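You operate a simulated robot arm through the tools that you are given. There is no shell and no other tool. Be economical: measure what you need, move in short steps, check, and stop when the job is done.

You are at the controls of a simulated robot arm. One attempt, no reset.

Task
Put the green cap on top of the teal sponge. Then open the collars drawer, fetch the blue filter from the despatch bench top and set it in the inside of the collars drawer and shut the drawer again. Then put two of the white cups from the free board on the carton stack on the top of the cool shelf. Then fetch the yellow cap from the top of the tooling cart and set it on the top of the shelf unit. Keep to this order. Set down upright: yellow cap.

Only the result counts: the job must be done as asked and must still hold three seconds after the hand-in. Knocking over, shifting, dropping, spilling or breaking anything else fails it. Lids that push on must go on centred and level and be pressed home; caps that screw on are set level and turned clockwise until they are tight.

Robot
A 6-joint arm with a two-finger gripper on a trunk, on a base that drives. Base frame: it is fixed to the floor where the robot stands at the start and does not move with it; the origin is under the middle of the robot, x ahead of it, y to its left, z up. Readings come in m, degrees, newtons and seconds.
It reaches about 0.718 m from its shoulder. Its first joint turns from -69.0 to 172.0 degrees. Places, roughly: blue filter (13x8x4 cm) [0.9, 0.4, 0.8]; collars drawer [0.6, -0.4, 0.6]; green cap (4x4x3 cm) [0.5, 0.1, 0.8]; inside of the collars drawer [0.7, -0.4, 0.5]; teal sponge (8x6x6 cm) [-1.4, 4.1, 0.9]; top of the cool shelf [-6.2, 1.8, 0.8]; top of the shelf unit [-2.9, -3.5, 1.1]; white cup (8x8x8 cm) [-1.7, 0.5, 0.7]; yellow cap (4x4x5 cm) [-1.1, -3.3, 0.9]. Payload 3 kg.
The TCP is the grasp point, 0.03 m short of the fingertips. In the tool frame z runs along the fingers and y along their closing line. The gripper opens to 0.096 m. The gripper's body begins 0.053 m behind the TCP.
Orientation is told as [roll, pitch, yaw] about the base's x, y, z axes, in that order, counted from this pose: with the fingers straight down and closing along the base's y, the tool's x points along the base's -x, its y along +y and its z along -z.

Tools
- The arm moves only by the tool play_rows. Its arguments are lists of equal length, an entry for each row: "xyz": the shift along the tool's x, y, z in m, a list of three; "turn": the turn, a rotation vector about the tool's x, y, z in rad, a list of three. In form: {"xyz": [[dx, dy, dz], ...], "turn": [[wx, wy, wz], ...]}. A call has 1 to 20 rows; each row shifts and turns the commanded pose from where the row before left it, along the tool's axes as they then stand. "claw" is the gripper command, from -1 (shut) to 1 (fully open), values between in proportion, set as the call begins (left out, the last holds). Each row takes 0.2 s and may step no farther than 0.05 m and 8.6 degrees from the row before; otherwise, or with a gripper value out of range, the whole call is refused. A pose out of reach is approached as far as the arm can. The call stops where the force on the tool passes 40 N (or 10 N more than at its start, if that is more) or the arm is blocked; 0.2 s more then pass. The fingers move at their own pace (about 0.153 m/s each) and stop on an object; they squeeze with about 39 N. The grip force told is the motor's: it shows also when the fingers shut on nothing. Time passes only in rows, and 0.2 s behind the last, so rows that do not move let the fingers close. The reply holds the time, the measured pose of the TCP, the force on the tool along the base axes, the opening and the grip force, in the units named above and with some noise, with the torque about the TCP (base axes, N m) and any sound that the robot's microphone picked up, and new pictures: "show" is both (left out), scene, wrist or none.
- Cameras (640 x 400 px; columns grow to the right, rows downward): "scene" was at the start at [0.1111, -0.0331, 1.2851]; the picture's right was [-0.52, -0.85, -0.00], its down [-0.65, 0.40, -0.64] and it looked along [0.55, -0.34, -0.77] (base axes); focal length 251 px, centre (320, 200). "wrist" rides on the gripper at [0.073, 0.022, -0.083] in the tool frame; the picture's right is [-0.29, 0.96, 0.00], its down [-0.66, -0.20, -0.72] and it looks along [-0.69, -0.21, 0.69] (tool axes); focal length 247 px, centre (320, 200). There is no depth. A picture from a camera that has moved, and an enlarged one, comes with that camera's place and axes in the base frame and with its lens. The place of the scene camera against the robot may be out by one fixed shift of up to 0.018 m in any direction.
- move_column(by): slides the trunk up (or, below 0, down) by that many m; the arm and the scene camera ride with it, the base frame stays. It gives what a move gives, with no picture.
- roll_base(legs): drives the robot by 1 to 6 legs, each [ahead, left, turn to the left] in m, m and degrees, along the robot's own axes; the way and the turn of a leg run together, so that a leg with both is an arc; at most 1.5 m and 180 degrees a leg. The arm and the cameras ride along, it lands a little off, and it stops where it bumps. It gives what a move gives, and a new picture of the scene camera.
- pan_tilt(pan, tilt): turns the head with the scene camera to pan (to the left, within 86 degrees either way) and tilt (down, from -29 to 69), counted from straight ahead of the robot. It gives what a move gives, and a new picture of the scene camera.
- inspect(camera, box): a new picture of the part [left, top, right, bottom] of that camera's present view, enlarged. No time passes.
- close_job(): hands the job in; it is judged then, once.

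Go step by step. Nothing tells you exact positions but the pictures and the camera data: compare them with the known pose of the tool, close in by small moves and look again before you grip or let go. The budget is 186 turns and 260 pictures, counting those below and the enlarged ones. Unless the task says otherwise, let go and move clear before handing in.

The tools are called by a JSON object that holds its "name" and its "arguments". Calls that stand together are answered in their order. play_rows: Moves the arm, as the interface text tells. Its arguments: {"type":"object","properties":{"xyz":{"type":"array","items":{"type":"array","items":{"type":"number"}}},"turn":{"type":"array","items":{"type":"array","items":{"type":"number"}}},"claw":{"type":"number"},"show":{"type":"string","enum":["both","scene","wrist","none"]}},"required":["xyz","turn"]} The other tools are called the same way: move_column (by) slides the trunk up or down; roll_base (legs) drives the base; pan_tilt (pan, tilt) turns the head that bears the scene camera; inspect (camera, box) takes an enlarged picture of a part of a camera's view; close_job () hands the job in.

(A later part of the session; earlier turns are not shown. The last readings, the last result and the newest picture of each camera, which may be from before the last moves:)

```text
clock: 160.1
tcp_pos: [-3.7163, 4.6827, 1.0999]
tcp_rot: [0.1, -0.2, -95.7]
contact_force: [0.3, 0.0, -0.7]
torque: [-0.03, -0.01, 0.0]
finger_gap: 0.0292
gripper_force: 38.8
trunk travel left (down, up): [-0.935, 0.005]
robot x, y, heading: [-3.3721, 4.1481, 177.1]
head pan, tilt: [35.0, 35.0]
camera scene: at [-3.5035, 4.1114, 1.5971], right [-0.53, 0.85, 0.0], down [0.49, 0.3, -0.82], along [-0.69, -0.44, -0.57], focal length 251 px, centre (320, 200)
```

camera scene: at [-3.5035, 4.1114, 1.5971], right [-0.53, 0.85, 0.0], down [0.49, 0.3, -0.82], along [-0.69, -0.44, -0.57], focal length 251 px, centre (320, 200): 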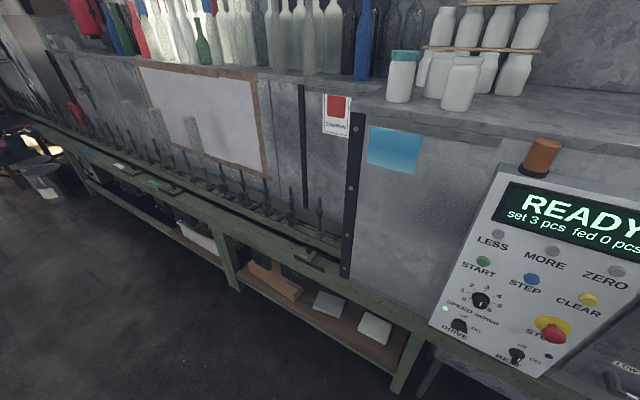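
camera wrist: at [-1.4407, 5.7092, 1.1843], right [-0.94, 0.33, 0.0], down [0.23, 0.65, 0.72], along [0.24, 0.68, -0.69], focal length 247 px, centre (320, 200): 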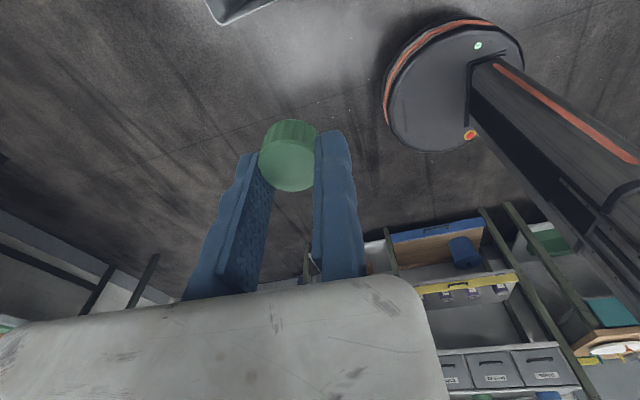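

Past the table. I back east a little and turn right to face the cabinet.

{"name": "pan_tilt", "arguments": {"pan": -20, "tilt": 35}}

{"name": "roll_base", "arguments": {"legs": [[-0.4, 0, 0], [0, 0, -177]]}}

```text
clock: 161.3
tcp_pos: [-3.7156, 4.6813, 1.1002]
tcp_rot: [0.1, -0.2, -95.7]
contact_force: [-0.4, -0.3, -0.9]
torque: [0.01, -0.03, 0.03]
finger_gap: 0.029
gripper_force: 39.0
trunk travel left (down, up): [-0.935, 0.005]
robot x, y, heading: [-3.376, 4.1498, 177.2]
head pan, tilt: [-20.0, 35.0]
camera scene: at [-3.5101, 4.1916, 1.597], right [0.39, 0.92, 0.0], down [0.53, -0.22, -0.82], along [-0.75, 0.32, -0.57], focal length 251 px, centre (320, 200)
```

scene: 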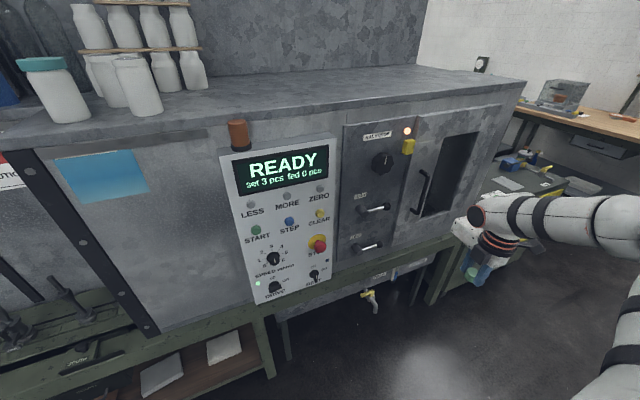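

```text
clock: 171.1
tcp_pos: [-2.5937, 3.6142, 1.0996]
tcp_rot: [0.1, -0.2, 87.7]
contact_force: [-0.8, -0.3, -0.8]
torque: [0.02, -0.01, 0.01]
finger_gap: 0.0289
gripper_force: 38.8
trunk travel left (down, up): [-0.935, 0.005]
robot x, y, heading: [-2.9634, 4.1297, 0.6]
head pan, tilt: [-20.0, 35.0]
camera scene: at [-2.8357, 4.1054, 1.597], right [-0.34, -0.94, 0.0], down [-0.54, 0.19, -0.82], along [0.77, -0.27, -0.57], focal length 251 px, centre (320, 200)
```

scene: 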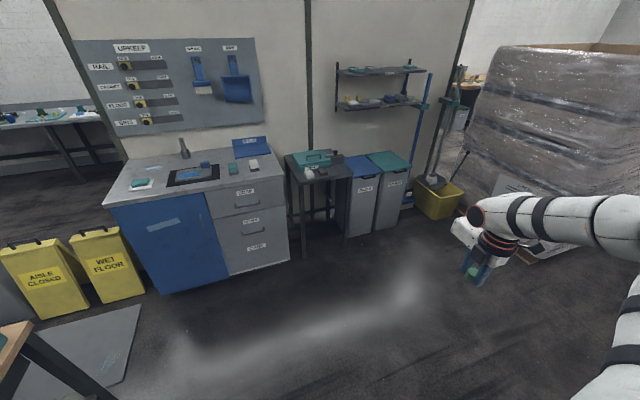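

{"name": "inspect", "arguments": {"camera": "scene", "box": [90, 120, 290, 220]}}

```text
3.20 times, centred on (190, 170) of scene
camera zoom: at [-2.8357, 4.1054, 1.597], right [-0.34, -0.94, 0.0], down [-0.54, 0.19, -0.82], along [0.77, -0.27, -0.57], focal length 804 px, centre (736, 296)
```

zoom: 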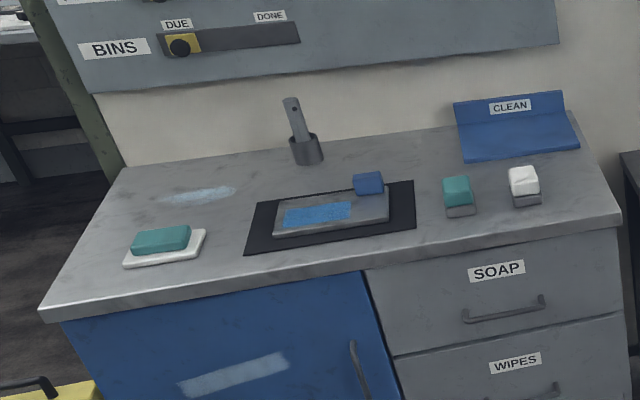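

The teal sponge with grey base is at about (-1.43, 4.15), beside a white one; the cabinet front is at x ≈ -1.57. I drive up to it.

{"name": "roll_base", "arguments": {"legs": [[0.5, 0.43, 0], [0.53, 0, 0]]}}

{"name": "pan_tilt", "arguments": {"pan": -40, "tilt": 50}}

```text
clock: 177.5
tcp_pos: [-1.5541, 4.0461, 1.1008]
tcp_rot: [0.0, -0.3, 87.5]
contact_force: [-0.2, -0.7, 0.2]
torque: [0.02, -0.03, -0.01]
finger_gap: 0.0287
gripper_force: 39.0
trunk travel left (down, up): [-0.935, 0.005]
robot x, y, heading: [-1.9243, 4.5639, 0.4]
head pan, tilt: [-20.0, 35.0]
camera scene: at [-1.7952, 4.5393, 1.5971], right [-0.34, -0.94, 0.0], down [-0.54, 0.19, -0.82], along [0.77, -0.28, -0.57], focal length 251 px, centre (320, 200)
```

scene: 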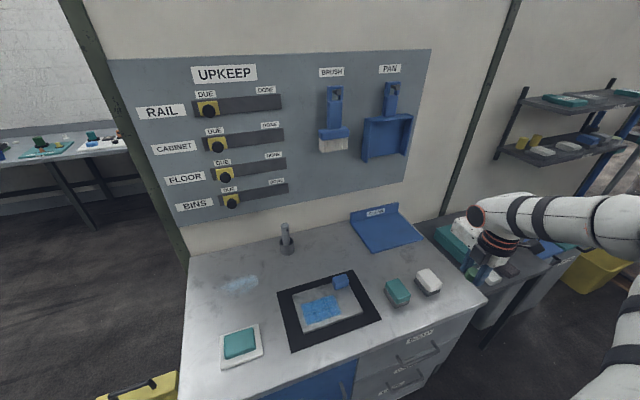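

```text
clock: 178.3
tcp_pos: [-1.5541, 4.0464, 1.1004]
tcp_rot: [0.2, -0.2, 87.5]
contact_force: [-0.8, -0.1, -0.5]
torque: [0.01, 0.01, -0.04]
finger_gap: 0.0286
gripper_force: 39.2
trunk travel left (down, up): [-0.935, 0.005]
robot x, y, heading: [-1.9263, 4.5613, 0.3]
head pan, tilt: [-40.0, 50.0]
camera scene: at [-1.8173, 4.5198, 1.5753], right [-0.64, -0.77, 0.0], down [-0.59, 0.49, -0.64], along [0.49, -0.41, -0.77], focal length 251 px, centre (320, 200)
```

scene: 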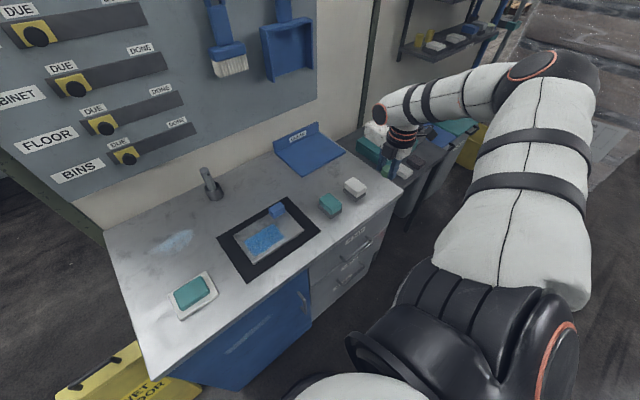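

Sponge centre is about (-1.435, 4.15), top near z 0.93. I nudge the base closer, lower the trunk some and bring the hand over it.

{"name": "roll_base", "arguments": {"legs": [[0.06, 0.02, 0]]}}

{"name": "play_rows", "arguments": {"xyz": [[-0.02, -0.01, 0], [-0.02, -0.01, 0], [-0.02, -0.01, 0], [-0.02, -0.01, 0]], "turn": [[0, 0, 0], [0, 0, 0], [0, 0, 0], [0, 0, 0]], "show": "wrist"}}

```text
clock: 179.3
tcp_pos: [-1.4972, 4.0646, 1.1009]
tcp_rot: [-0.2, -0.3, 87.4]
contact_force: [-0.7, -0.2, 0.4]
torque: [-0.01, -0.04, -0.01]
finger_gap: 0.0288
gripper_force: 39.2
trunk travel left (down, up): [-0.935, 0.005]
robot x, y, heading: [-1.8626, 4.5828, 0.3]
head pan, tilt: [-40.0, 50.0]
camera scene: at [-1.7629, 4.5382, 1.5757], right [-0.64, -0.77, 0.0], down [-0.59, 0.49, -0.64], along [0.5, -0.41, -0.76], focal length 251 px, centre (320, 200)
```

scene: 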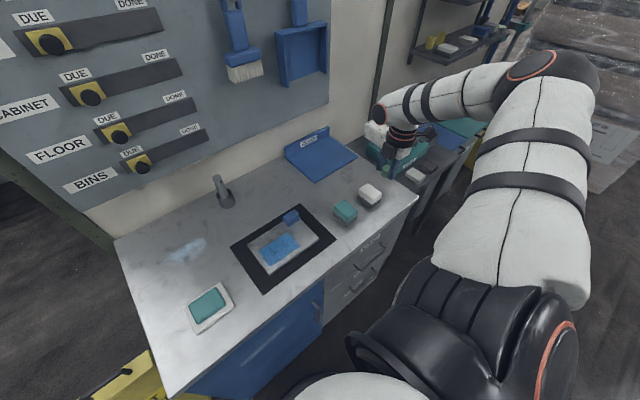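

```text
clock: 180.3
tcp_pos: [-1.4503, 4.1425, 1.0993]
tcp_rot: [0.2, -0.2, 87.4]
contact_force: [0.1, -0.4, 0.1]
torque: [-0.01, -0.01, 0.02]
finger_gap: 0.0288
gripper_force: 39.1
trunk travel left (down, up): [-0.935, 0.005]
robot x, y, heading: [-1.8606, 4.5818, 0.2]
head pan, tilt: [-40.0, 50.0]
camera wrist: at [-1.4744, 4.0712, 1.1832], right [-0.94, 0.34, 0.0], down [0.23, 0.65, 0.72], along [0.24, 0.68, -0.69], focal length 247 px, centre (320, 200)
```

wrist: 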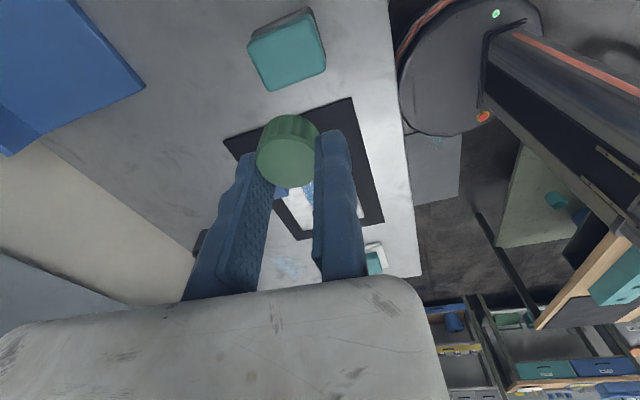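

Cap and sponge nearly line up; I shift 17 mm in x and 6 mm in y, lower with the trunk and look again.

{"name": "play_rows", "arguments": {"xyz": [[-0.006, -0.017, 0], [0, 0, 0]], "turn": [[0, 0, 0], [0, 0, 0]], "show": "none"}}

{"name": "move_column", "arguments": {"by": -0.11}}

{"name": "inspect", "arguments": {"camera": "wrist", "box": [0, 0, 640, 400]}}

{"name": "inspect", "arguments": {"camera": "scene", "box": [270, 130, 430, 230]}}

```text
clock: 180.9
tcp_pos: [-1.4347, 4.1467, 1.1]
tcp_rot: [0.1, -0.3, 87.5]
contact_force: [0.2, -0.2, -0.2]
torque: [0.0, -0.02, 0.05]
finger_gap: 0.029
gripper_force: 39.0
trunk travel left (down, up): [-0.935, 0.005]
robot x, y, heading: [-1.8619, 4.5831, 0.2]
head pan, tilt: [-40.0, 50.0]
```

```text
clock: 182.3
tcp_pos: [-1.4339, 4.1476, 0.991]
tcp_rot: [0.0, -0.2, 87.3]
contact_force: [0.3, -0.4, 0.0]
torque: [0.01, 0.01, -0.03]
finger_gap: 0.0289
gripper_force: 39.1
trunk travel left (down, up): [-0.825, 0.115]
robot x, y, heading: [-1.8603, 4.5834, 0.4]
head pan, tilt: [-40.0, 50.0]
```

```text
1.00 times, centred on (320, 200) of wrist (not enlarged: the box is as wide or as high as the picture)
camera zoom: at [-1.4592, 4.0758, 1.0744], right [-0.94, 0.34, 0.0], down [0.23, 0.65, 0.72], along [0.24, 0.68, -0.69], focal length 247 px, centre (320, 200)
```

zoom: 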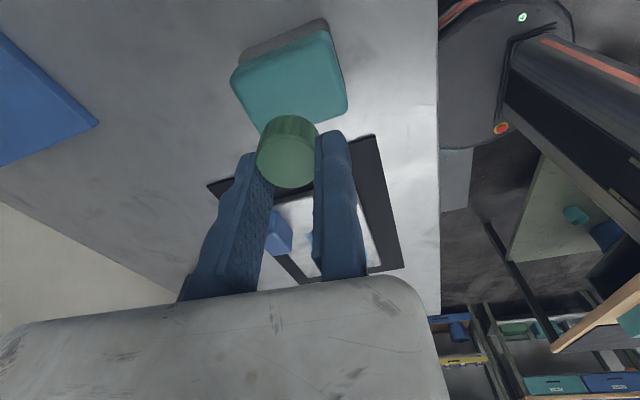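

```text
4.00 times, centred on (350, 180) of scene
camera zoom: at [-1.7574, 4.5401, 1.4653], right [-0.64, -0.77, 0.0], down [-0.59, 0.49, -0.64], along [0.49, -0.41, -0.77], focal length 1005 px, centre (200, 280)
```

zoom: 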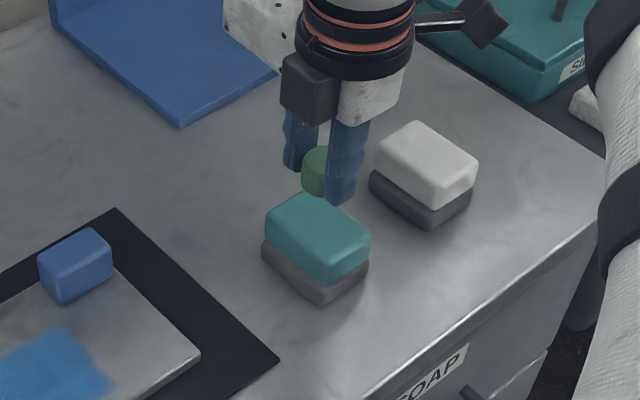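

Alignment is good within a few mm. I lower stepwise until I feel contact.

{"name": "play_rows", "arguments": {"xyz": [[0, 0, 0.015], [0, 0, 0.015], [0, 0, 0.01]], "turn": [[0, 0, 0], [0, 0, 0], [0, 0, 0]], "show": "none"}}

{"name": "inspect", "arguments": {"camera": "scene", "box": [310, 150, 390, 200]}}

```text
clock: 183.1
tcp_pos: [-1.4356, 4.1495, 0.9508]
tcp_rot: [0.1, -0.2, 87.3]
contact_force: [0.0, 0.5, -0.5]
torque: [-0.02, -0.01, -0.02]
finger_gap: 0.0287
gripper_force: 39.0
trunk travel left (down, up): [-0.825, 0.115]
robot x, y, heading: [-1.8615, 4.5819, 0.1]
head pan, tilt: [-40.0, 50.0]
```

```text
8.00 times, centred on (350, 175) of scene
camera zoom: at [-1.757, 4.5399, 1.4653], right [-0.64, -0.77, 0.0], down [-0.59, 0.49, -0.64], along [0.49, -0.41, -0.77], focal length 2009 px, centre (80, 400)
```

zoom: 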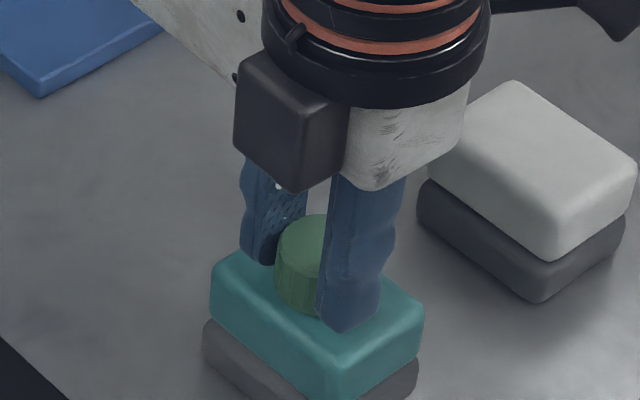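

{"name": "play_rows", "arguments": {"xyz": [[0, 0, 0.005], [0, 0, 0.005], [0, 0, 0]], "turn": [[0, 0, 0], [0, 0, 0], [0, 0, 0]], "show": "none"}}

{"name": "play_rows", "arguments": {"xyz": [[0, 0, 0.004], [0, 0, 0]], "turn": [[0, 0, 0], [0, 0, 0]], "show": "none"}}

{"name": "play_rows", "arguments": {"xyz": [[0, 0, 0.004], [0, 0, 0]], "turn": [[0, 0, 0], [0, 0, 0]], "show": "none"}}

{"name": "inspect", "arguments": {"camera": "scene", "box": [310, 150, 390, 200]}}

```text
clock: 183.9
tcp_pos: [-1.4355, 4.148, 0.9432]
tcp_rot: [-0.4, 0.0, 87.5]
contact_force: [1.2, -7.2, 25.8]
torque: [-0.67, -0.3, -0.03]
finger_gap: 0.0289
gripper_force: 38.7
trunk travel left (down, up): [-0.825, 0.115]
robot x, y, heading: [-1.8612, 4.5791, 0.1]
head pan, tilt: [-40.0, 50.0]
```

```text
clock: 184.4
tcp_pos: [-1.4357, 4.1504, 0.942]
tcp_rot: [-0.5, 0.1, 87.6]
contact_force: [-3.9, 2.6, 18.1]
torque: [0.09, 0.05, 0.02]
finger_gap: 0.0289
gripper_force: 39.0
trunk travel left (down, up): [-0.825, 0.115]
robot x, y, heading: [-1.8597, 4.5831, 0.2]
head pan, tilt: [-40.0, 50.0]
stopped in row 2: the force on the tool passed its limit at 42 N (the readings are from after the stop); the commanded pose is now the measured one
```

```text
clock: 184.9
tcp_pos: [-1.4354, 4.1504, 0.942]
tcp_rot: [-1.1, 0.4, 87.7]
contact_force: [-9.6, 2.6, 23.4]
torque: [0.16, 0.34, 0.02]
finger_gap: 0.0286
gripper_force: 39.1
trunk travel left (down, up): [-0.825, 0.115]
robot x, y, heading: [-1.8617, 4.5842, 0.1]
head pan, tilt: [-40.0, 50.0]
stopped in row 2: the force on the tool passed its limit at 42 N (the readings are from after the stop); the commanded pose is now the measured one
```

```text
8.00 times, centred on (350, 175) of scene
camera zoom: at [-1.7654, 4.5452, 1.466], right [-0.64, -0.77, 0.0], down [-0.58, 0.49, -0.65], along [0.5, -0.41, -0.76], focal length 2009 px, centre (80, 400)
```

zoom: 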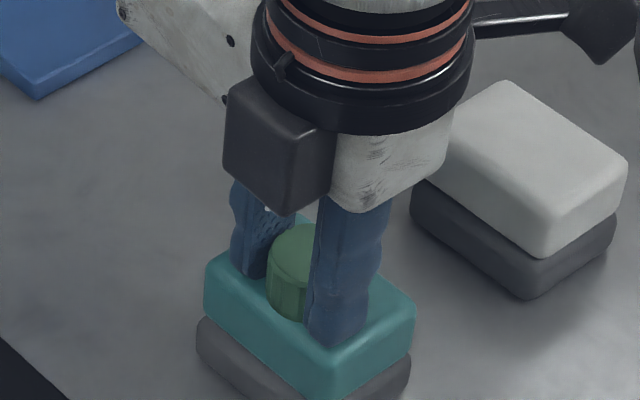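

In contact with the sponge. I relieve the pressure slightly, open, ease the fixed finger away and rise.

{"name": "play_rows", "arguments": {"xyz": [[0, 0, -0.002], [0, 0, 0]], "turn": [[0, 0, 0], [0, 0, 0]], "show": "none"}}

{"name": "play_rows", "arguments": {"xyz": [[0, 0, 0], [0, 0, 0], [0, 0.006, 0], [0, 0, -0.02], [0, 0, -0.03], [0, 0, -0.03]], "turn": [[0, 0, 0], [0, 0, 0], [0, 0, 0], [0, 0, 0], [0, 0, 0], [0, 0, 0]], "claw": 0.1, "show": "wrist"}}

{"name": "inspect", "arguments": {"camera": "scene", "box": [300, 140, 400, 200]}}

```text
clock: 185.5
tcp_pos: [-1.4335, 4.1499, 0.9426]
tcp_rot: [-0.9, 0.3, 87.6]
contact_force: [-8.9, 4.3, 16.0]
torque: [0.26, 0.29, 0.07]
finger_gap: 0.0286
gripper_force: 39.2
trunk travel left (down, up): [-0.825, 0.115]
robot x, y, heading: [-1.8626, 4.5819, 0.2]
head pan, tilt: [-40.0, 50.0]
```

```text
clock: 186.9
tcp_pos: [-1.4357, 4.1461, 1.0195]
tcp_rot: [-0.6, 0.1, 87.6]
contact_force: [0.0, -0.6, 0.0]
torque: [0.01, 0.02, 0.02]
finger_gap: 0.0526
gripper_force: 0.2
trunk travel left (down, up): [-0.825, 0.115]
robot x, y, heading: [-1.863, 4.5829, 0.3]
head pan, tilt: [-40.0, 50.0]
camera wrist: at [-1.462, 4.0745, 1.1043], right [-0.94, 0.33, -0.01], down [0.22, 0.65, 0.72], along [0.25, 0.68, -0.69], focal length 247 px, centre (320, 200)
```

wrist: 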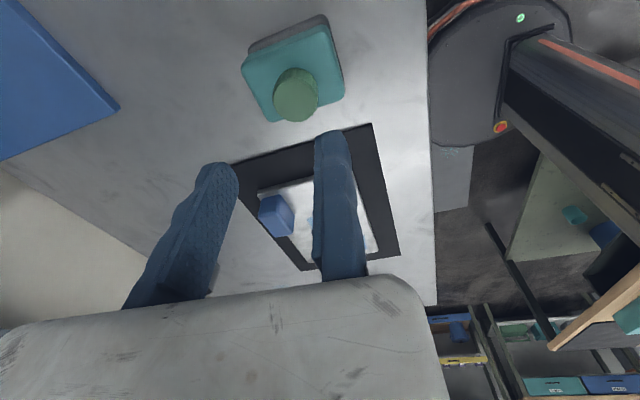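

```text
6.40 times, centred on (350, 170) of scene
camera zoom: at [-1.7579, 4.5395, 1.4653], right [-0.64, -0.77, 0.0], down [-0.59, 0.49, -0.64], along [0.49, -0.41, -0.77], focal length 1607 px, centre (128, 392)
```

zoom: 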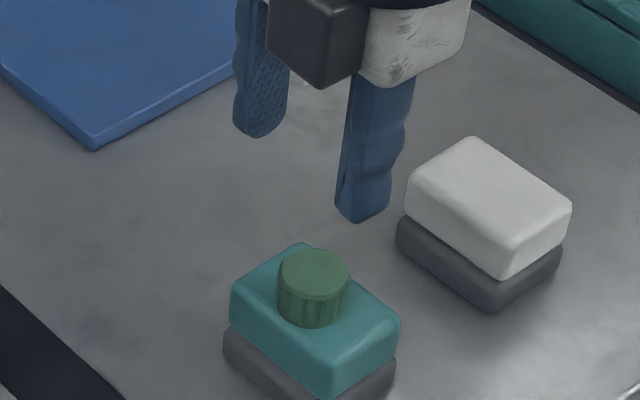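

The green cap sits on the teal sponge. Next I go back toward the despatch bench, looking for a way along the south past the wrapped pallet.

{"name": "move_column", "arguments": {"by": 0.1}}

{"name": "pan_tilt", "arguments": {"pan": 0, "tilt": 20}}

{"name": "roll_base", "arguments": {"legs": [[-0.7, -0.1, 0], [0, 0, -90]]}}

```text
clock: 188.3
tcp_pos: [-1.4345, 4.1469, 1.1198]
tcp_rot: [-0.8, 0.2, 87.6]
contact_force: [-0.3, 0.5, -0.5]
torque: [0.0, 0.01, -0.01]
finger_gap: 0.0527
gripper_force: 0.1
trunk travel left (down, up): [-0.925, 0.015]
robot x, y, heading: [-1.865, 4.5791, 0.2]
head pan, tilt: [-40.0, 50.0]
```

```text
clock: 189.3
tcp_pos: [-1.4353, 4.1468, 1.1205]
tcp_rot: [-0.7, 0.1, 87.6]
contact_force: [-1.0, 0.3, -0.2]
torque: [0.0, 0.0, -0.01]
finger_gap: 0.0528
gripper_force: 0.0
trunk travel left (down, up): [-0.925, 0.015]
robot x, y, heading: [-1.8602, 4.5815, 0.4]
head pan, tilt: [0.0, 20.0]
camera scene: at [-1.7234, 4.5892, 1.6108], right [0.0, -1.0, 0.0], down [-0.34, 0.0, -0.94], along [0.94, 0.0, -0.34], focal length 251 px, centre (320, 200)
```

scene: 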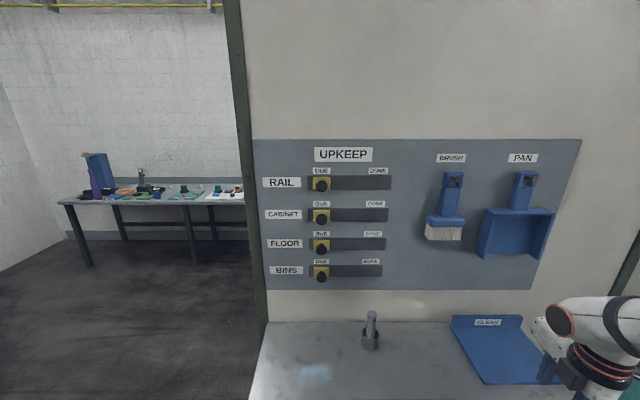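

```text
clock: 197.0
tcp_pos: [-3.0011, 4.0499, 1.1206]
tcp_rot: [-0.7, 0.2, -1.5]
contact_force: [-0.2, -0.3, 0.3]
torque: [-0.02, 0.0, 0.01]
finger_gap: 0.0526
gripper_force: 0.1
trunk travel left (down, up): [-0.925, 0.015]
robot x, y, heading: [-2.5745, 4.4876, -89.0]
head pan, tilt: [0.0, 20.0]
camera scene: at [-2.5735, 4.3469, 1.6109], right [-1.0, -0.02, 0.0], down [-0.01, 0.34, -0.94], along [0.02, -0.94, -0.34], focal length 251 px, centre (320, 200)
```

scene: 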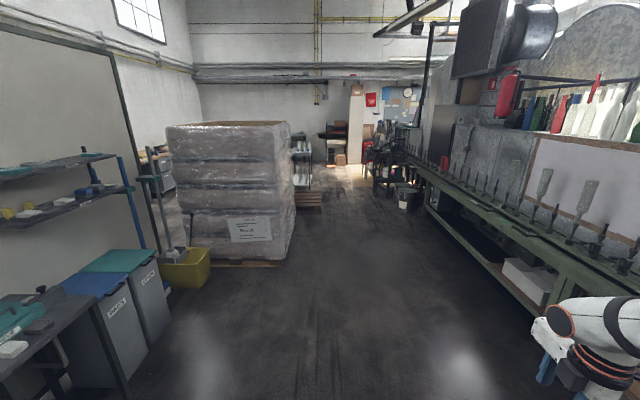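

Open path southward to the right of the pallet. I drive down it and look left.

{"name": "pan_tilt", "arguments": {"pan": 50, "tilt": 20}}

{"name": "roll_base", "arguments": {"legs": [[1.5, -0.2, 0], [1.5, 0, 0]]}}

```text
clock: 198.2
tcp_pos: [-3.0008, 4.0494, 1.1201]
tcp_rot: [-0.7, 0.2, -1.6]
contact_force: [0.2, 0.2, 0.2]
torque: [-0.01, -0.01, 0.0]
finger_gap: 0.0526
gripper_force: 0.0
trunk travel left (down, up): [-0.925, 0.015]
robot x, y, heading: [-2.5708, 4.4815, -89.1]
head pan, tilt: [50.0, 20.0]
camera scene: at [-2.503, 4.3814, 1.6109], right [-0.63, -0.78, 0.0], down [-0.27, 0.22, -0.94], along [0.73, -0.59, -0.34], focal length 251 px, centre (320, 200)
```

scene: 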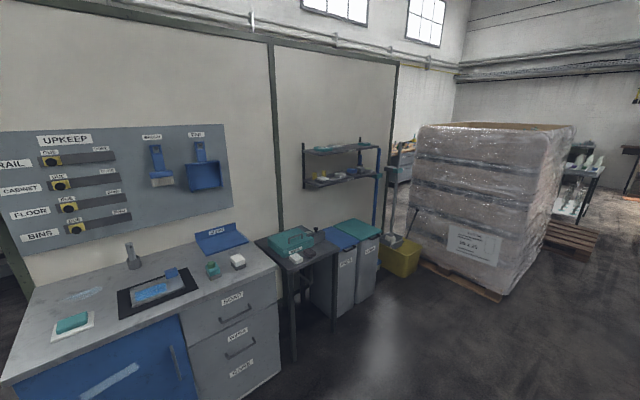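

```text
refused: leg 1 is longer than a leg can be; nothing moved
```

{"name": "roll_base", "arguments": {"legs": [[1.4, -0.2, 0], [1.5, 0, 0]]}}

```text
clock: 212.4
tcp_pos: [-3.275, 1.1622, 1.1202]
tcp_rot: [-0.7, 0.2, -5.8]
contact_force: [-1.3, -0.6, -0.1]
torque: [0.0, 0.02, -0.01]
finger_gap: 0.0527
gripper_force: 0.0
trunk travel left (down, up): [-0.925, 0.015]
robot x, y, heading: [-2.8176, 1.5648, -92.9]
head pan, tilt: [50.0, 20.0]
camera scene: at [-2.7563, 1.4573, 1.6109], right [-0.68, -0.73, 0.0], down [-0.25, 0.23, -0.94], along [0.69, -0.64, -0.34], focal length 251 px, centre (320, 200)
```

scene: 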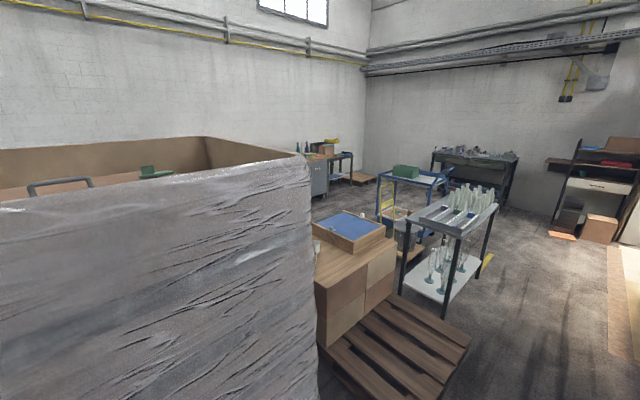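

The carton stack with the free board and white cups lies ahead on the left. I go further south past it to find the eastward passage.

{"name": "roll_base", "arguments": {"legs": [[0, 0, 4], [1.4, 0, 0], [0.8, 0, 0]]}}

{"name": "pan_tilt", "arguments": {"pan": 80, "tilt": 25}}

```text
clock: 223.9
tcp_pos: [-3.211, -1.122, 1.1216]
tcp_rot: [-0.7, 0.2, -0.9]
contact_force: [0.5, 0.1, 0.2]
torque: [-0.03, -0.03, 0.0]
finger_gap: 0.0529
gripper_force: 0.0
trunk travel left (down, up): [-0.925, 0.015]
robot x, y, heading: [-2.7893, -0.6856, -88.2]
head pan, tilt: [50.0, 20.0]
camera scene: at [-2.7175, -0.785, 1.611], right [-0.62, -0.78, 0.0], down [-0.27, 0.21, -0.94], along [0.74, -0.58, -0.34], focal length 251 px, centre (320, 200)
```

scene: 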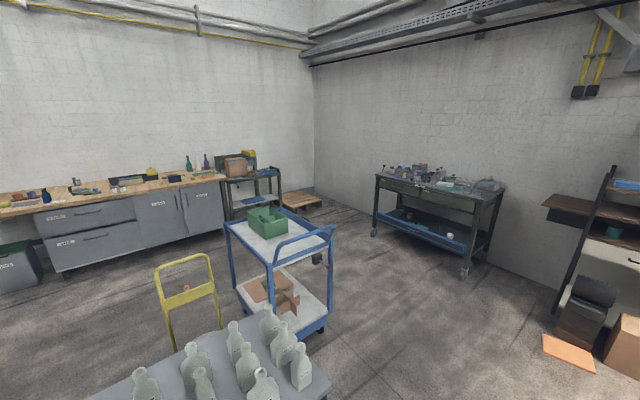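

```text
clock: 224.9
tcp_pos: [-3.2105, -1.1233, 1.1202]
tcp_rot: [-0.7, 0.3, -0.9]
contact_force: [0.6, 0.7, 0.0]
torque: [0.0, 0.0, 0.0]
finger_gap: 0.0529
gripper_force: 0.1
trunk travel left (down, up): [-0.925, 0.015]
robot x, y, heading: [-2.7896, -0.682, -88.2]
head pan, tilt: [80.0, 25.0]
camera scene: at [-2.6995, -0.7415, 1.6028], right [-0.15, -0.99, 0.0], down [-0.42, 0.06, -0.91], along [0.9, -0.13, -0.42], focal length 251 px, centre (320, 200)
```

scene: 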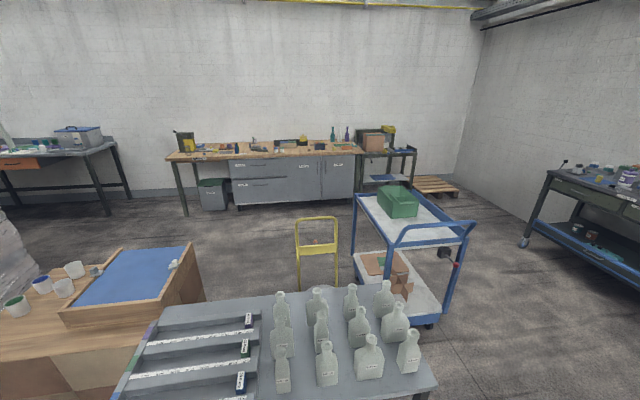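

From here I see everything: carton stack with white cups, the despatch bench, tooling cart and shelf unit. I go south of the blue cart and then east.

{"name": "roll_base", "arguments": {"legs": [[1.2, 0, 0], [0, 0, 88], [0.3, -0.38, 0]]}}

{"name": "pan_tilt", "arguments": {"pan": 0, "tilt": 30}}

```text
clock: 237.2
tcp_pos: [-2.0551, -2.717, 1.1208]
tcp_rot: [-0.7, 0.2, 86.8]
contact_force: [-0.4, 0.5, -0.5]
torque: [0.0, 0.02, -0.01]
finger_gap: 0.053
gripper_force: 0.1
trunk travel left (down, up): [-0.925, 0.015]
robot x, y, heading: [-2.4748, -2.2792, -0.6]
head pan, tilt: [80.0, 25.0]
camera scene: at [-2.413, -2.1779, 1.6028], right [0.98, -0.19, 0.0], down [-0.08, -0.42, -0.91], along [0.17, 0.89, -0.42], focal length 251 px, centre (320, 200)
```

scene: 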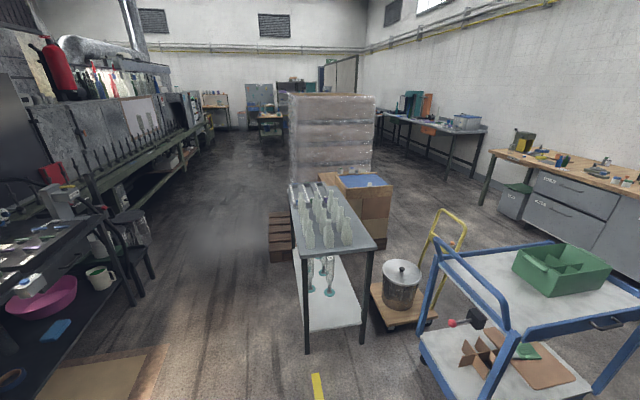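

```text
clock: 238.7
tcp_pos: [-2.0545, -2.7168, 1.121]
tcp_rot: [-0.8, 0.2, 86.7]
contact_force: [-0.3, -0.2, 0.2]
torque: [0.0, 0.01, 0.01]
finger_gap: 0.0527
gripper_force: 0.0
trunk travel left (down, up): [-0.925, 0.015]
robot x, y, heading: [-2.4732, -2.2771, -0.5]
head pan, tilt: [0.0, 30.0]
camera scene: at [-2.3388, -2.2705, 1.5948], right [-0.01, -1.0, 0.0], down [-0.5, 0.01, -0.87], along [0.87, -0.01, -0.5], focal length 251 px, centre (320, 200)
```

scene: 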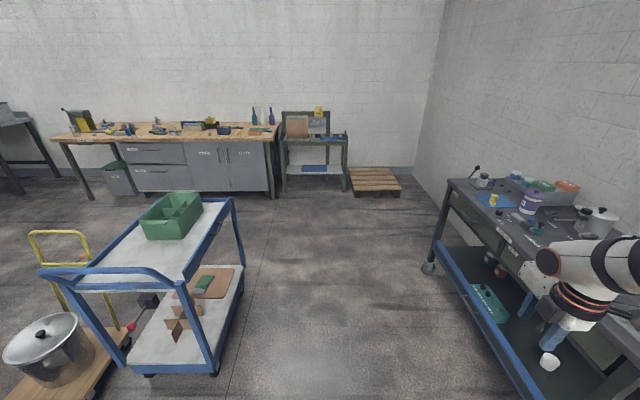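

The lane is clear. I drive east and then sidestep north back to the despatch bench.

{"name": "roll_base", "arguments": {"legs": [[1.5, 0, 0.5], [0.5, 0, 0], [0, 1.4, 0]]}}

{"name": "pan_tilt", "arguments": {"pan": -15, "tilt": 40}}

```text
clock: 255.6
tcp_pos: [-0.0669, -1.2178, 1.1193]
tcp_rot: [-0.7, 0.3, 88.0]
contact_force: [-0.3, 0.5, 0.3]
torque: [0.0, -0.03, 0.02]
finger_gap: 0.0526
gripper_force: 0.0
trunk travel left (down, up): [-0.925, 0.015]
robot x, y, heading: [-0.5001, -0.7839, 0.6]
head pan, tilt: [0.0, 30.0]
camera scene: at [-0.3616, -0.778, 1.5948], right [0.01, -1.0, 0.0], down [-0.5, 0.0, -0.87], along [0.87, 0.01, -0.5], focal length 251 px, centre (320, 200)
```

scene: 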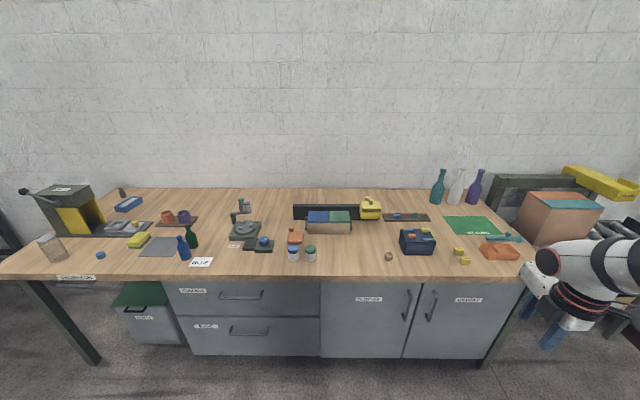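

```text
clock: 256.3
tcp_pos: [-0.0673, -1.2177, 1.1207]
tcp_rot: [-0.7, 0.1, 88.0]
contact_force: [0.1, -0.9, -0.2]
torque: [0.0, 0.02, 0.0]
finger_gap: 0.0529
gripper_force: 0.0
trunk travel left (down, up): [-0.925, 0.015]
robot x, y, heading: [-0.5003, -0.7853, 0.6]
head pan, tilt: [-15.0, 40.0]
camera scene: at [-0.3697, -0.7994, 1.5795], right [-0.25, -0.97, 0.0], down [-0.62, 0.16, -0.77], along [0.74, -0.19, -0.64], focal length 251 px, centre (320, 200)
```

scene: 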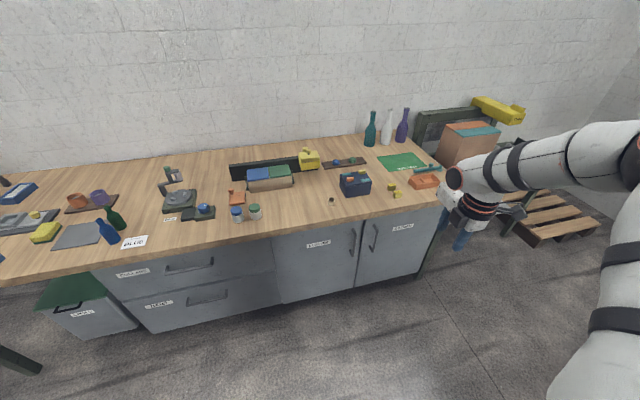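

The collars handle is at about (0.376, -0.42, 0.687), the filter at (0.92, 0.38). I turn the hand to point forward (closing vertically), lower the trunk and move up to the drawer.

{"name": "play_rows", "arguments": {"xyz": [[0, 0, 0], [0, 0, 0], [0, 0, 0], [0, 0, 0], [0, 0, 0], [0, 0, 0], [0, 0, 0], [0, 0, 0], [0, 0, 0], [0, 0, 0], [0, 0, 0]], "turn": [[0.1428, 0, 0], [0.1428, 0, 0], [0.1428, 0, 0], [0.1428, 0, 0], [0.1428, 0, 0], [0.1428, 0, 0], [0.1428, 0, 0], [0.1428, 0, 0], [0.1428, 0, 0], [0.1428, 0, 0], [0.1428, 0, 0]], "claw": 0.6, "show": "none"}}

{"name": "move_column", "arguments": {"by": -0.5}}

{"name": "roll_base", "arguments": {"legs": [[0, 0.85, -0.6]]}}

```text
clock: 258.7
tcp_pos: [-0.041, -1.1022, 1.1369]
tcp_rot: [-90.6, 0.1, 88.2]
contact_force: [0.7, -0.7, -0.8]
torque: [0.02, -0.02, 0.03]
finger_gap: 0.0769
gripper_force: 0.0
out of reach, approached as far as the arm can: row 3, 4, 5, 6, 11
trunk travel left (down, up): [-0.925, 0.015]
robot x, y, heading: [-0.4987, -0.7859, 0.4]
head pan, tilt: [-15.0, 40.0]
```

```text
refused: -0.5 is not a number from -0.4 to 0.4
```

```text
clock: 263.3
tcp_pos: [-0.0471, -0.2551, 1.1358]
tcp_rot: [-90.5, 0.1, 87.1]
contact_force: [0.1, 0.7, -0.3]
torque: [-0.01, 0.0, 0.02]
finger_gap: 0.0768
gripper_force: 0.0
trunk travel left (down, up): [-0.925, 0.015]
robot x, y, heading: [-0.4986, 0.0638, -0.2]
head pan, tilt: [-15.0, 40.0]
camera scene: at [-0.3727, 0.0511, 1.5795], right [-0.26, -0.96, 0.0], down [-0.62, 0.17, -0.77], along [0.74, -0.2, -0.64], focal length 251 px, centre (320, 200)
```

scene: 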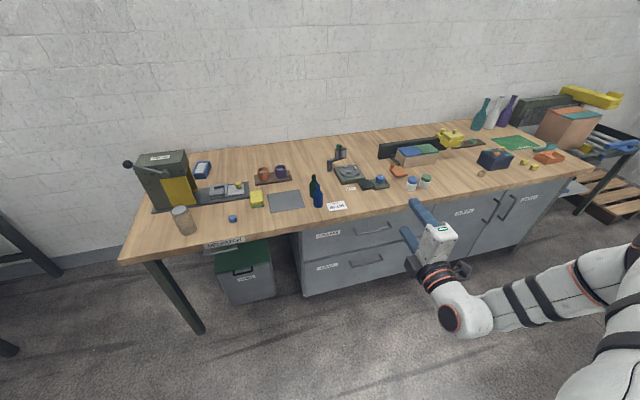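

Hand is forward. I lower the trunk, narrow the opening, and align sideways with the handle.

{"name": "move_column", "arguments": {"by": -0.4}}

{"name": "play_rows", "arguments": {"xyz": [[0.04, 0.015, 0], [0.04, 0.015, 0], [0.04, 0.015, 0], [0.04, 0.015, 0]], "turn": [[0, 0, 0], [0, 0, 0], [0, 0, 0], [0, 0, 0]], "claw": 0.1}}

```text
clock: 267.1
tcp_pos: [-0.0473, -0.2561, 0.7355]
tcp_rot: [-90.5, 0.2, 87.2]
contact_force: [0.3, -0.4, 0.2]
torque: [-0.01, 0.01, 0.02]
finger_gap: 0.0766
gripper_force: 0.1
trunk travel left (down, up): [-0.525, 0.415]
robot x, y, heading: [-0.5013, 0.0676, -0.2]
head pan, tilt: [-15.0, 40.0]
```

```text
clock: 268.1
tcp_pos: [-0.0714, -0.4144, 0.7105]
tcp_rot: [-90.4, 0.1, 87.2]
contact_force: [0.1, -0.3, 0.3]
torque: [0.01, 0.02, 0.0]
finger_gap: 0.0526
gripper_force: 0.1
out of reach, approached as far as the arm can: row 2, 3, 4
trunk travel left (down, up): [-0.525, 0.415]
robot x, y, heading: [-0.5026, 0.068, -0.4]
head pan, tilt: [-15.0, 40.0]
camera scene: at [-0.3729, 0.0514, 1.1795], right [-0.26, -0.96, 0.0], down [-0.62, 0.17, -0.77], along [0.74, -0.2, -0.64], focal length 251 px, centre (320, 200)
camera wrist: at [-0.1568, -0.4833, 0.6891], right [0.02, 0.29, -0.96], down [-0.69, 0.7, 0.2], along [0.72, 0.66, 0.22], focal length 247 px, centre (320, 200)
```

scene: 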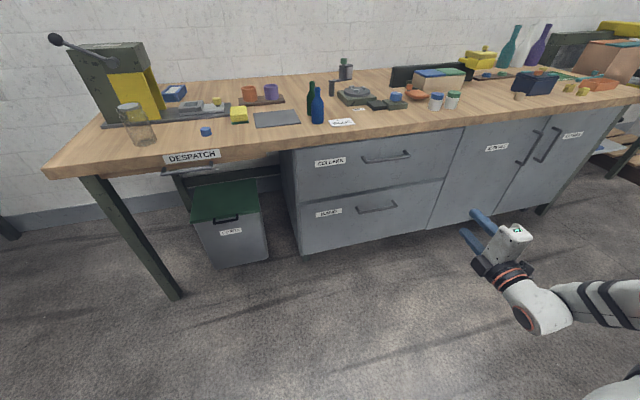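
wrist: 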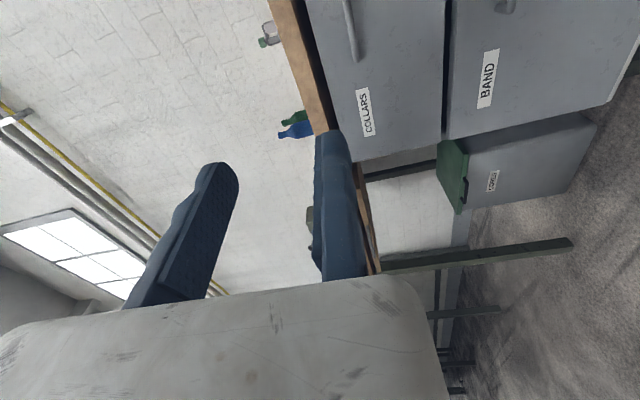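

The handle bar lies at z ≈ 0.68. I lower 4.8 cm and drive ahead most of the way.

{"name": "move_column", "arguments": {"by": -0.046}}

{"name": "roll_base", "arguments": {"legs": [[0.35, 0, 0.2]]}}

{"name": "inspect", "arguments": {"camera": "wrist", "box": [0, 0, 640, 400]}}

```text
clock: 269.0
tcp_pos: [-0.0704, -0.4133, 0.6659]
tcp_rot: [-90.5, 0.2, 87.2]
contact_force: [-0.6, -0.1, 0.7]
torque: [-0.03, -0.01, 0.01]
finger_gap: 0.0527
gripper_force: 0.0
trunk travel left (down, up): [-0.479, 0.461]
robot x, y, heading: [-0.4998, 0.0665, -0.4]
head pan, tilt: [-15.0, 40.0]
```

```text
clock: 271.3
tcp_pos: [0.2892, -0.4092, 0.6664]
tcp_rot: [-90.3, 0.2, 87.7]
contact_force: [-0.2, 0.8, -0.7]
torque: [0.02, -0.01, 0.0]
finger_gap: 0.0531
gripper_force: 0.0
trunk travel left (down, up): [-0.479, 0.461]
robot x, y, heading: [-0.1452, 0.0666, -0.1]
head pan, tilt: [-15.0, 40.0]
camera scene: at [-0.017, 0.0527, 1.1334], right [-0.26, -0.97, 0.0], down [-0.62, 0.16, -0.77], along [0.74, -0.2, -0.64], focal length 251 px, centre (320, 200)
```

scene: 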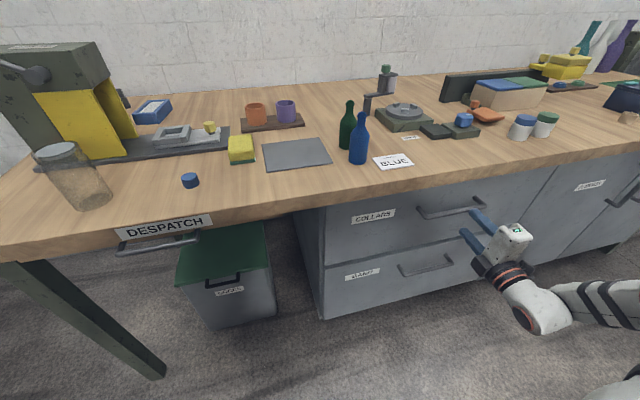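

```text
1.00 times, centred on (320, 200) of wrist (not enlarged: the box is as wide or as high as the picture)
camera zoom: at [0.2033, -0.4799, 0.6431], right [0.02, 0.29, -0.96], down [-0.7, 0.69, 0.2], along [0.72, 0.66, 0.22], focal length 247 px, centre (320, 200)
```

zoom: 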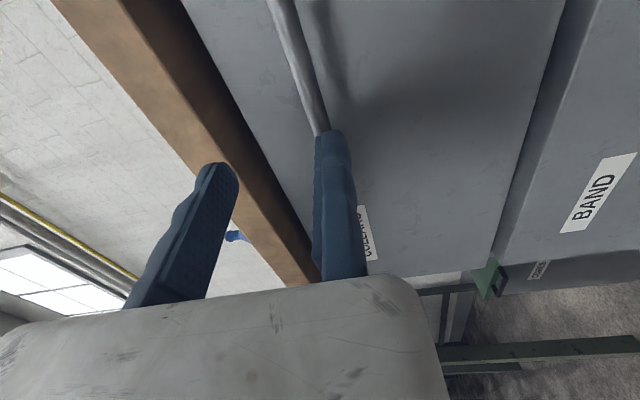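

The bar is level with the lower finger; I lower 12 mm and go forward.

{"name": "play_rows", "arguments": {"xyz": [[0, 0.012, 0], [0, 0, 0]], "turn": [[0, 0, 0], [0, 0, 0]], "show": "none"}}

{"name": "roll_base", "arguments": {"legs": [[0.07, 0, 0]]}}

{"name": "inspect", "arguments": {"camera": "wrist", "box": [0, 0, 640, 400]}}

{"name": "inspect", "arguments": {"camera": "scene", "box": [370, 170, 570, 300]}}

```text
clock: 271.9
tcp_pos: [0.2839, -0.4072, 0.6629]
tcp_rot: [-90.5, 0.1, 87.7]
contact_force: [0.1, 0.9, 0.9]
torque: [-0.01, 0.01, -0.02]
finger_gap: 0.0529
gripper_force: 0.1
out of reach, approached as far as the arm can: row 1
trunk travel left (down, up): [-0.479, 0.461]
robot x, y, heading: [-0.1471, 0.0669, 0.1]
head pan, tilt: [-15.0, 40.0]
```

```text
clock: 272.9
tcp_pos: [0.3544, -0.4073, 0.6621]
tcp_rot: [-90.4, 0.1, 87.5]
contact_force: [0.9, 0.2, 0.5]
torque: [-0.01, 0.01, -0.02]
finger_gap: 0.0527
gripper_force: 0.1
trunk travel left (down, up): [-0.479, 0.461]
robot x, y, heading: [-0.0757, 0.0702, 0.3]
head pan, tilt: [-15.0, 40.0]
camera scene: at [0.0537, 0.053, 1.1334], right [-0.26, -0.97, 0.0], down [-0.62, 0.16, -0.77], along [0.74, -0.2, -0.64], focal length 251 px, centre (320, 200)
```

scene: 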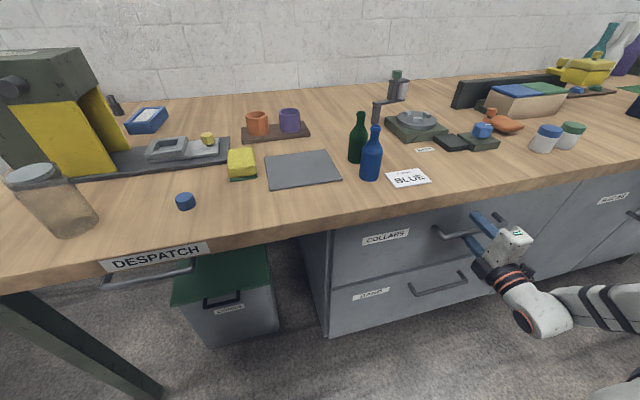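

```text
1.00 times, centred on (320, 200) of wrist (not enlarged: the box is as wide or as high as the picture)
camera zoom: at [0.2686, -0.4778, 0.6404], right [0.02, 0.29, -0.96], down [-0.7, 0.69, 0.2], along [0.72, 0.66, 0.21], focal length 247 px, centre (320, 200)
```

zoom: 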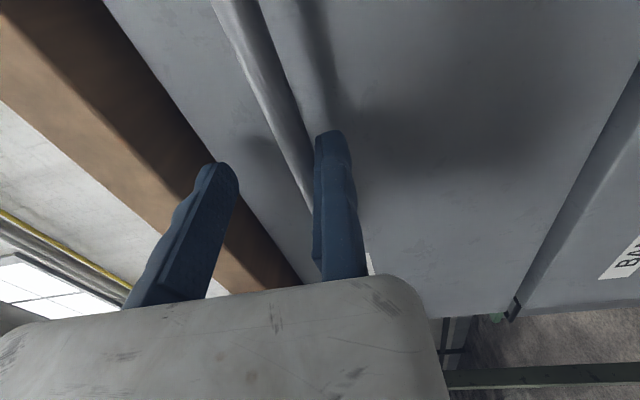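

```text
3.08 times, centred on (470, 235) of scene
camera zoom: at [0.0537, 0.053, 1.1334], right [-0.26, -0.97, 0.0], down [-0.62, 0.16, -0.77], along [0.74, -0.2, -0.64], focal length 773 px, centre (-142, 92)
```

zoom: 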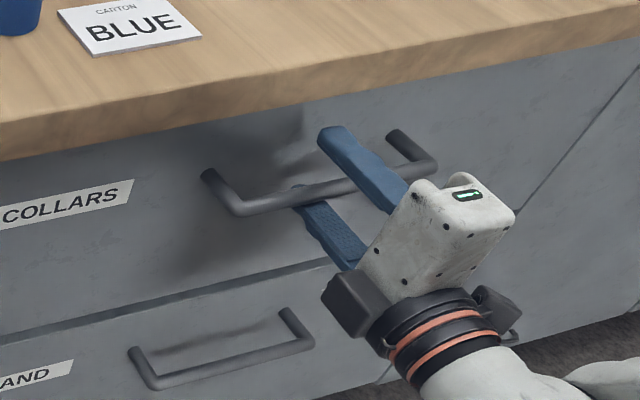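

The fingers straddle the bar well. I go in 15 mm more and close.

{"name": "roll_base", "arguments": {"legs": [[0.015, 0, 0]]}}

{"name": "play_rows", "arguments": {"xyz": [[0, 0, 0], [0, 0, 0], [0, 0, 0]], "turn": [[0, 0, 0], [0, 0, 0], [0, 0, 0]], "claw": -1, "show": "none"}}

{"name": "inspect", "arguments": {"camera": "scene", "box": [370, 170, 570, 300]}}

```text
clock: 273.6
tcp_pos: [0.3706, -0.4079, 0.6621]
tcp_rot: [-90.4, 0.2, 87.6]
contact_force: [0.9, 0.3, 0.3]
torque: [0.04, 0.01, -0.01]
finger_gap: 0.0528
gripper_force: 0.1
trunk travel left (down, up): [-0.479, 0.461]
robot x, y, heading: [-0.0615, 0.0656, 0.2]
head pan, tilt: [-15.0, 40.0]
camera scene: at [0.0689, 0.053, 1.1334], right [-0.26, -0.97, 0.0], down [-0.62, 0.16, -0.77], along [0.74, -0.2, -0.64], focal length 251 px, centre (320, 200)
```

scene: 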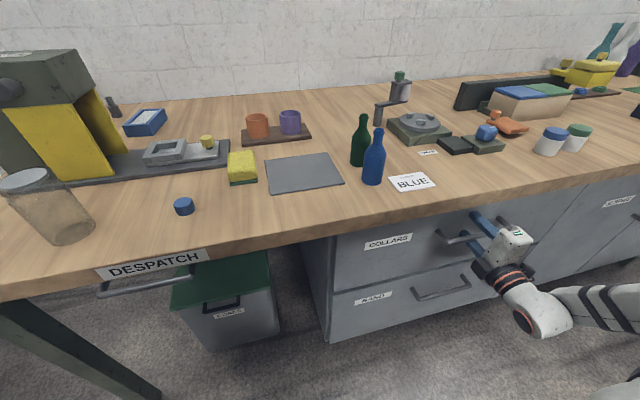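

```text
clock: 274.4
tcp_pos: [0.3683, -0.4079, 0.6625]
tcp_rot: [-90.6, 0.2, 87.6]
contact_force: [0.4, -0.6, 3.3]
torque: [0.31, -0.02, 0.29]
finger_gap: 0.0137
gripper_force: 44.9
trunk travel left (down, up): [-0.479, 0.461]
robot x, y, heading: [-0.0573, 0.0648, 0.3]
head pan, tilt: [-15.0, 40.0]
```

```text
3.08 times, centred on (470, 235) of scene
camera zoom: at [0.0683, 0.0529, 1.1335], right [-0.26, -0.97, 0.0], down [-0.62, 0.16, -0.77], along [0.74, -0.2, -0.64], focal length 773 px, centre (-142, 92)
```

zoom: 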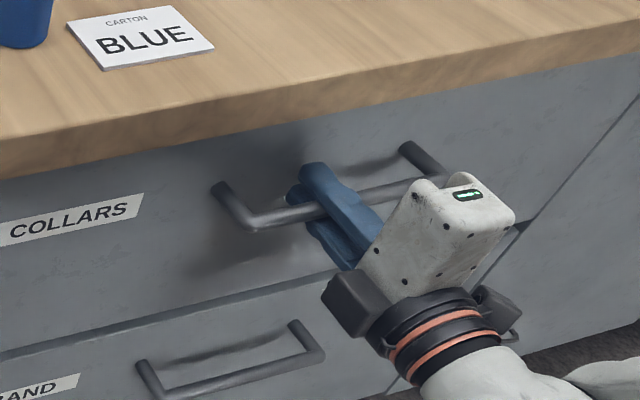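

Gripping the bar (gap 13.7 mm). I pull by driving slowly backward.

{"name": "roll_base", "arguments": {"legs": [[-0.28, 0, 0]]}}

```text
clock: 276.4
tcp_pos: [0.0928, -0.4072, 0.6626]
tcp_rot: [-90.5, 0.0, 87.8]
contact_force: [-0.2, -11.0, 6.6]
torque: [0.27, 0.05, -0.49]
finger_gap: 0.0137
gripper_force: 44.7
trunk travel left (down, up): [-0.479, 0.461]
robot x, y, heading: [-0.3365, 0.0647, 0.3]
head pan, tilt: [-15.0, 40.0]
camera scene: at [-0.2108, 0.0508, 1.1336], right [-0.25, -0.97, 0.0], down [-0.62, 0.16, -0.77], along [0.74, -0.19, -0.64], focal length 251 px, centre (320, 200)
```

scene: 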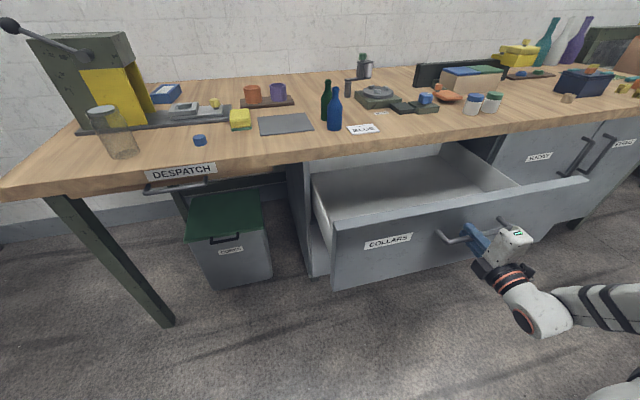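

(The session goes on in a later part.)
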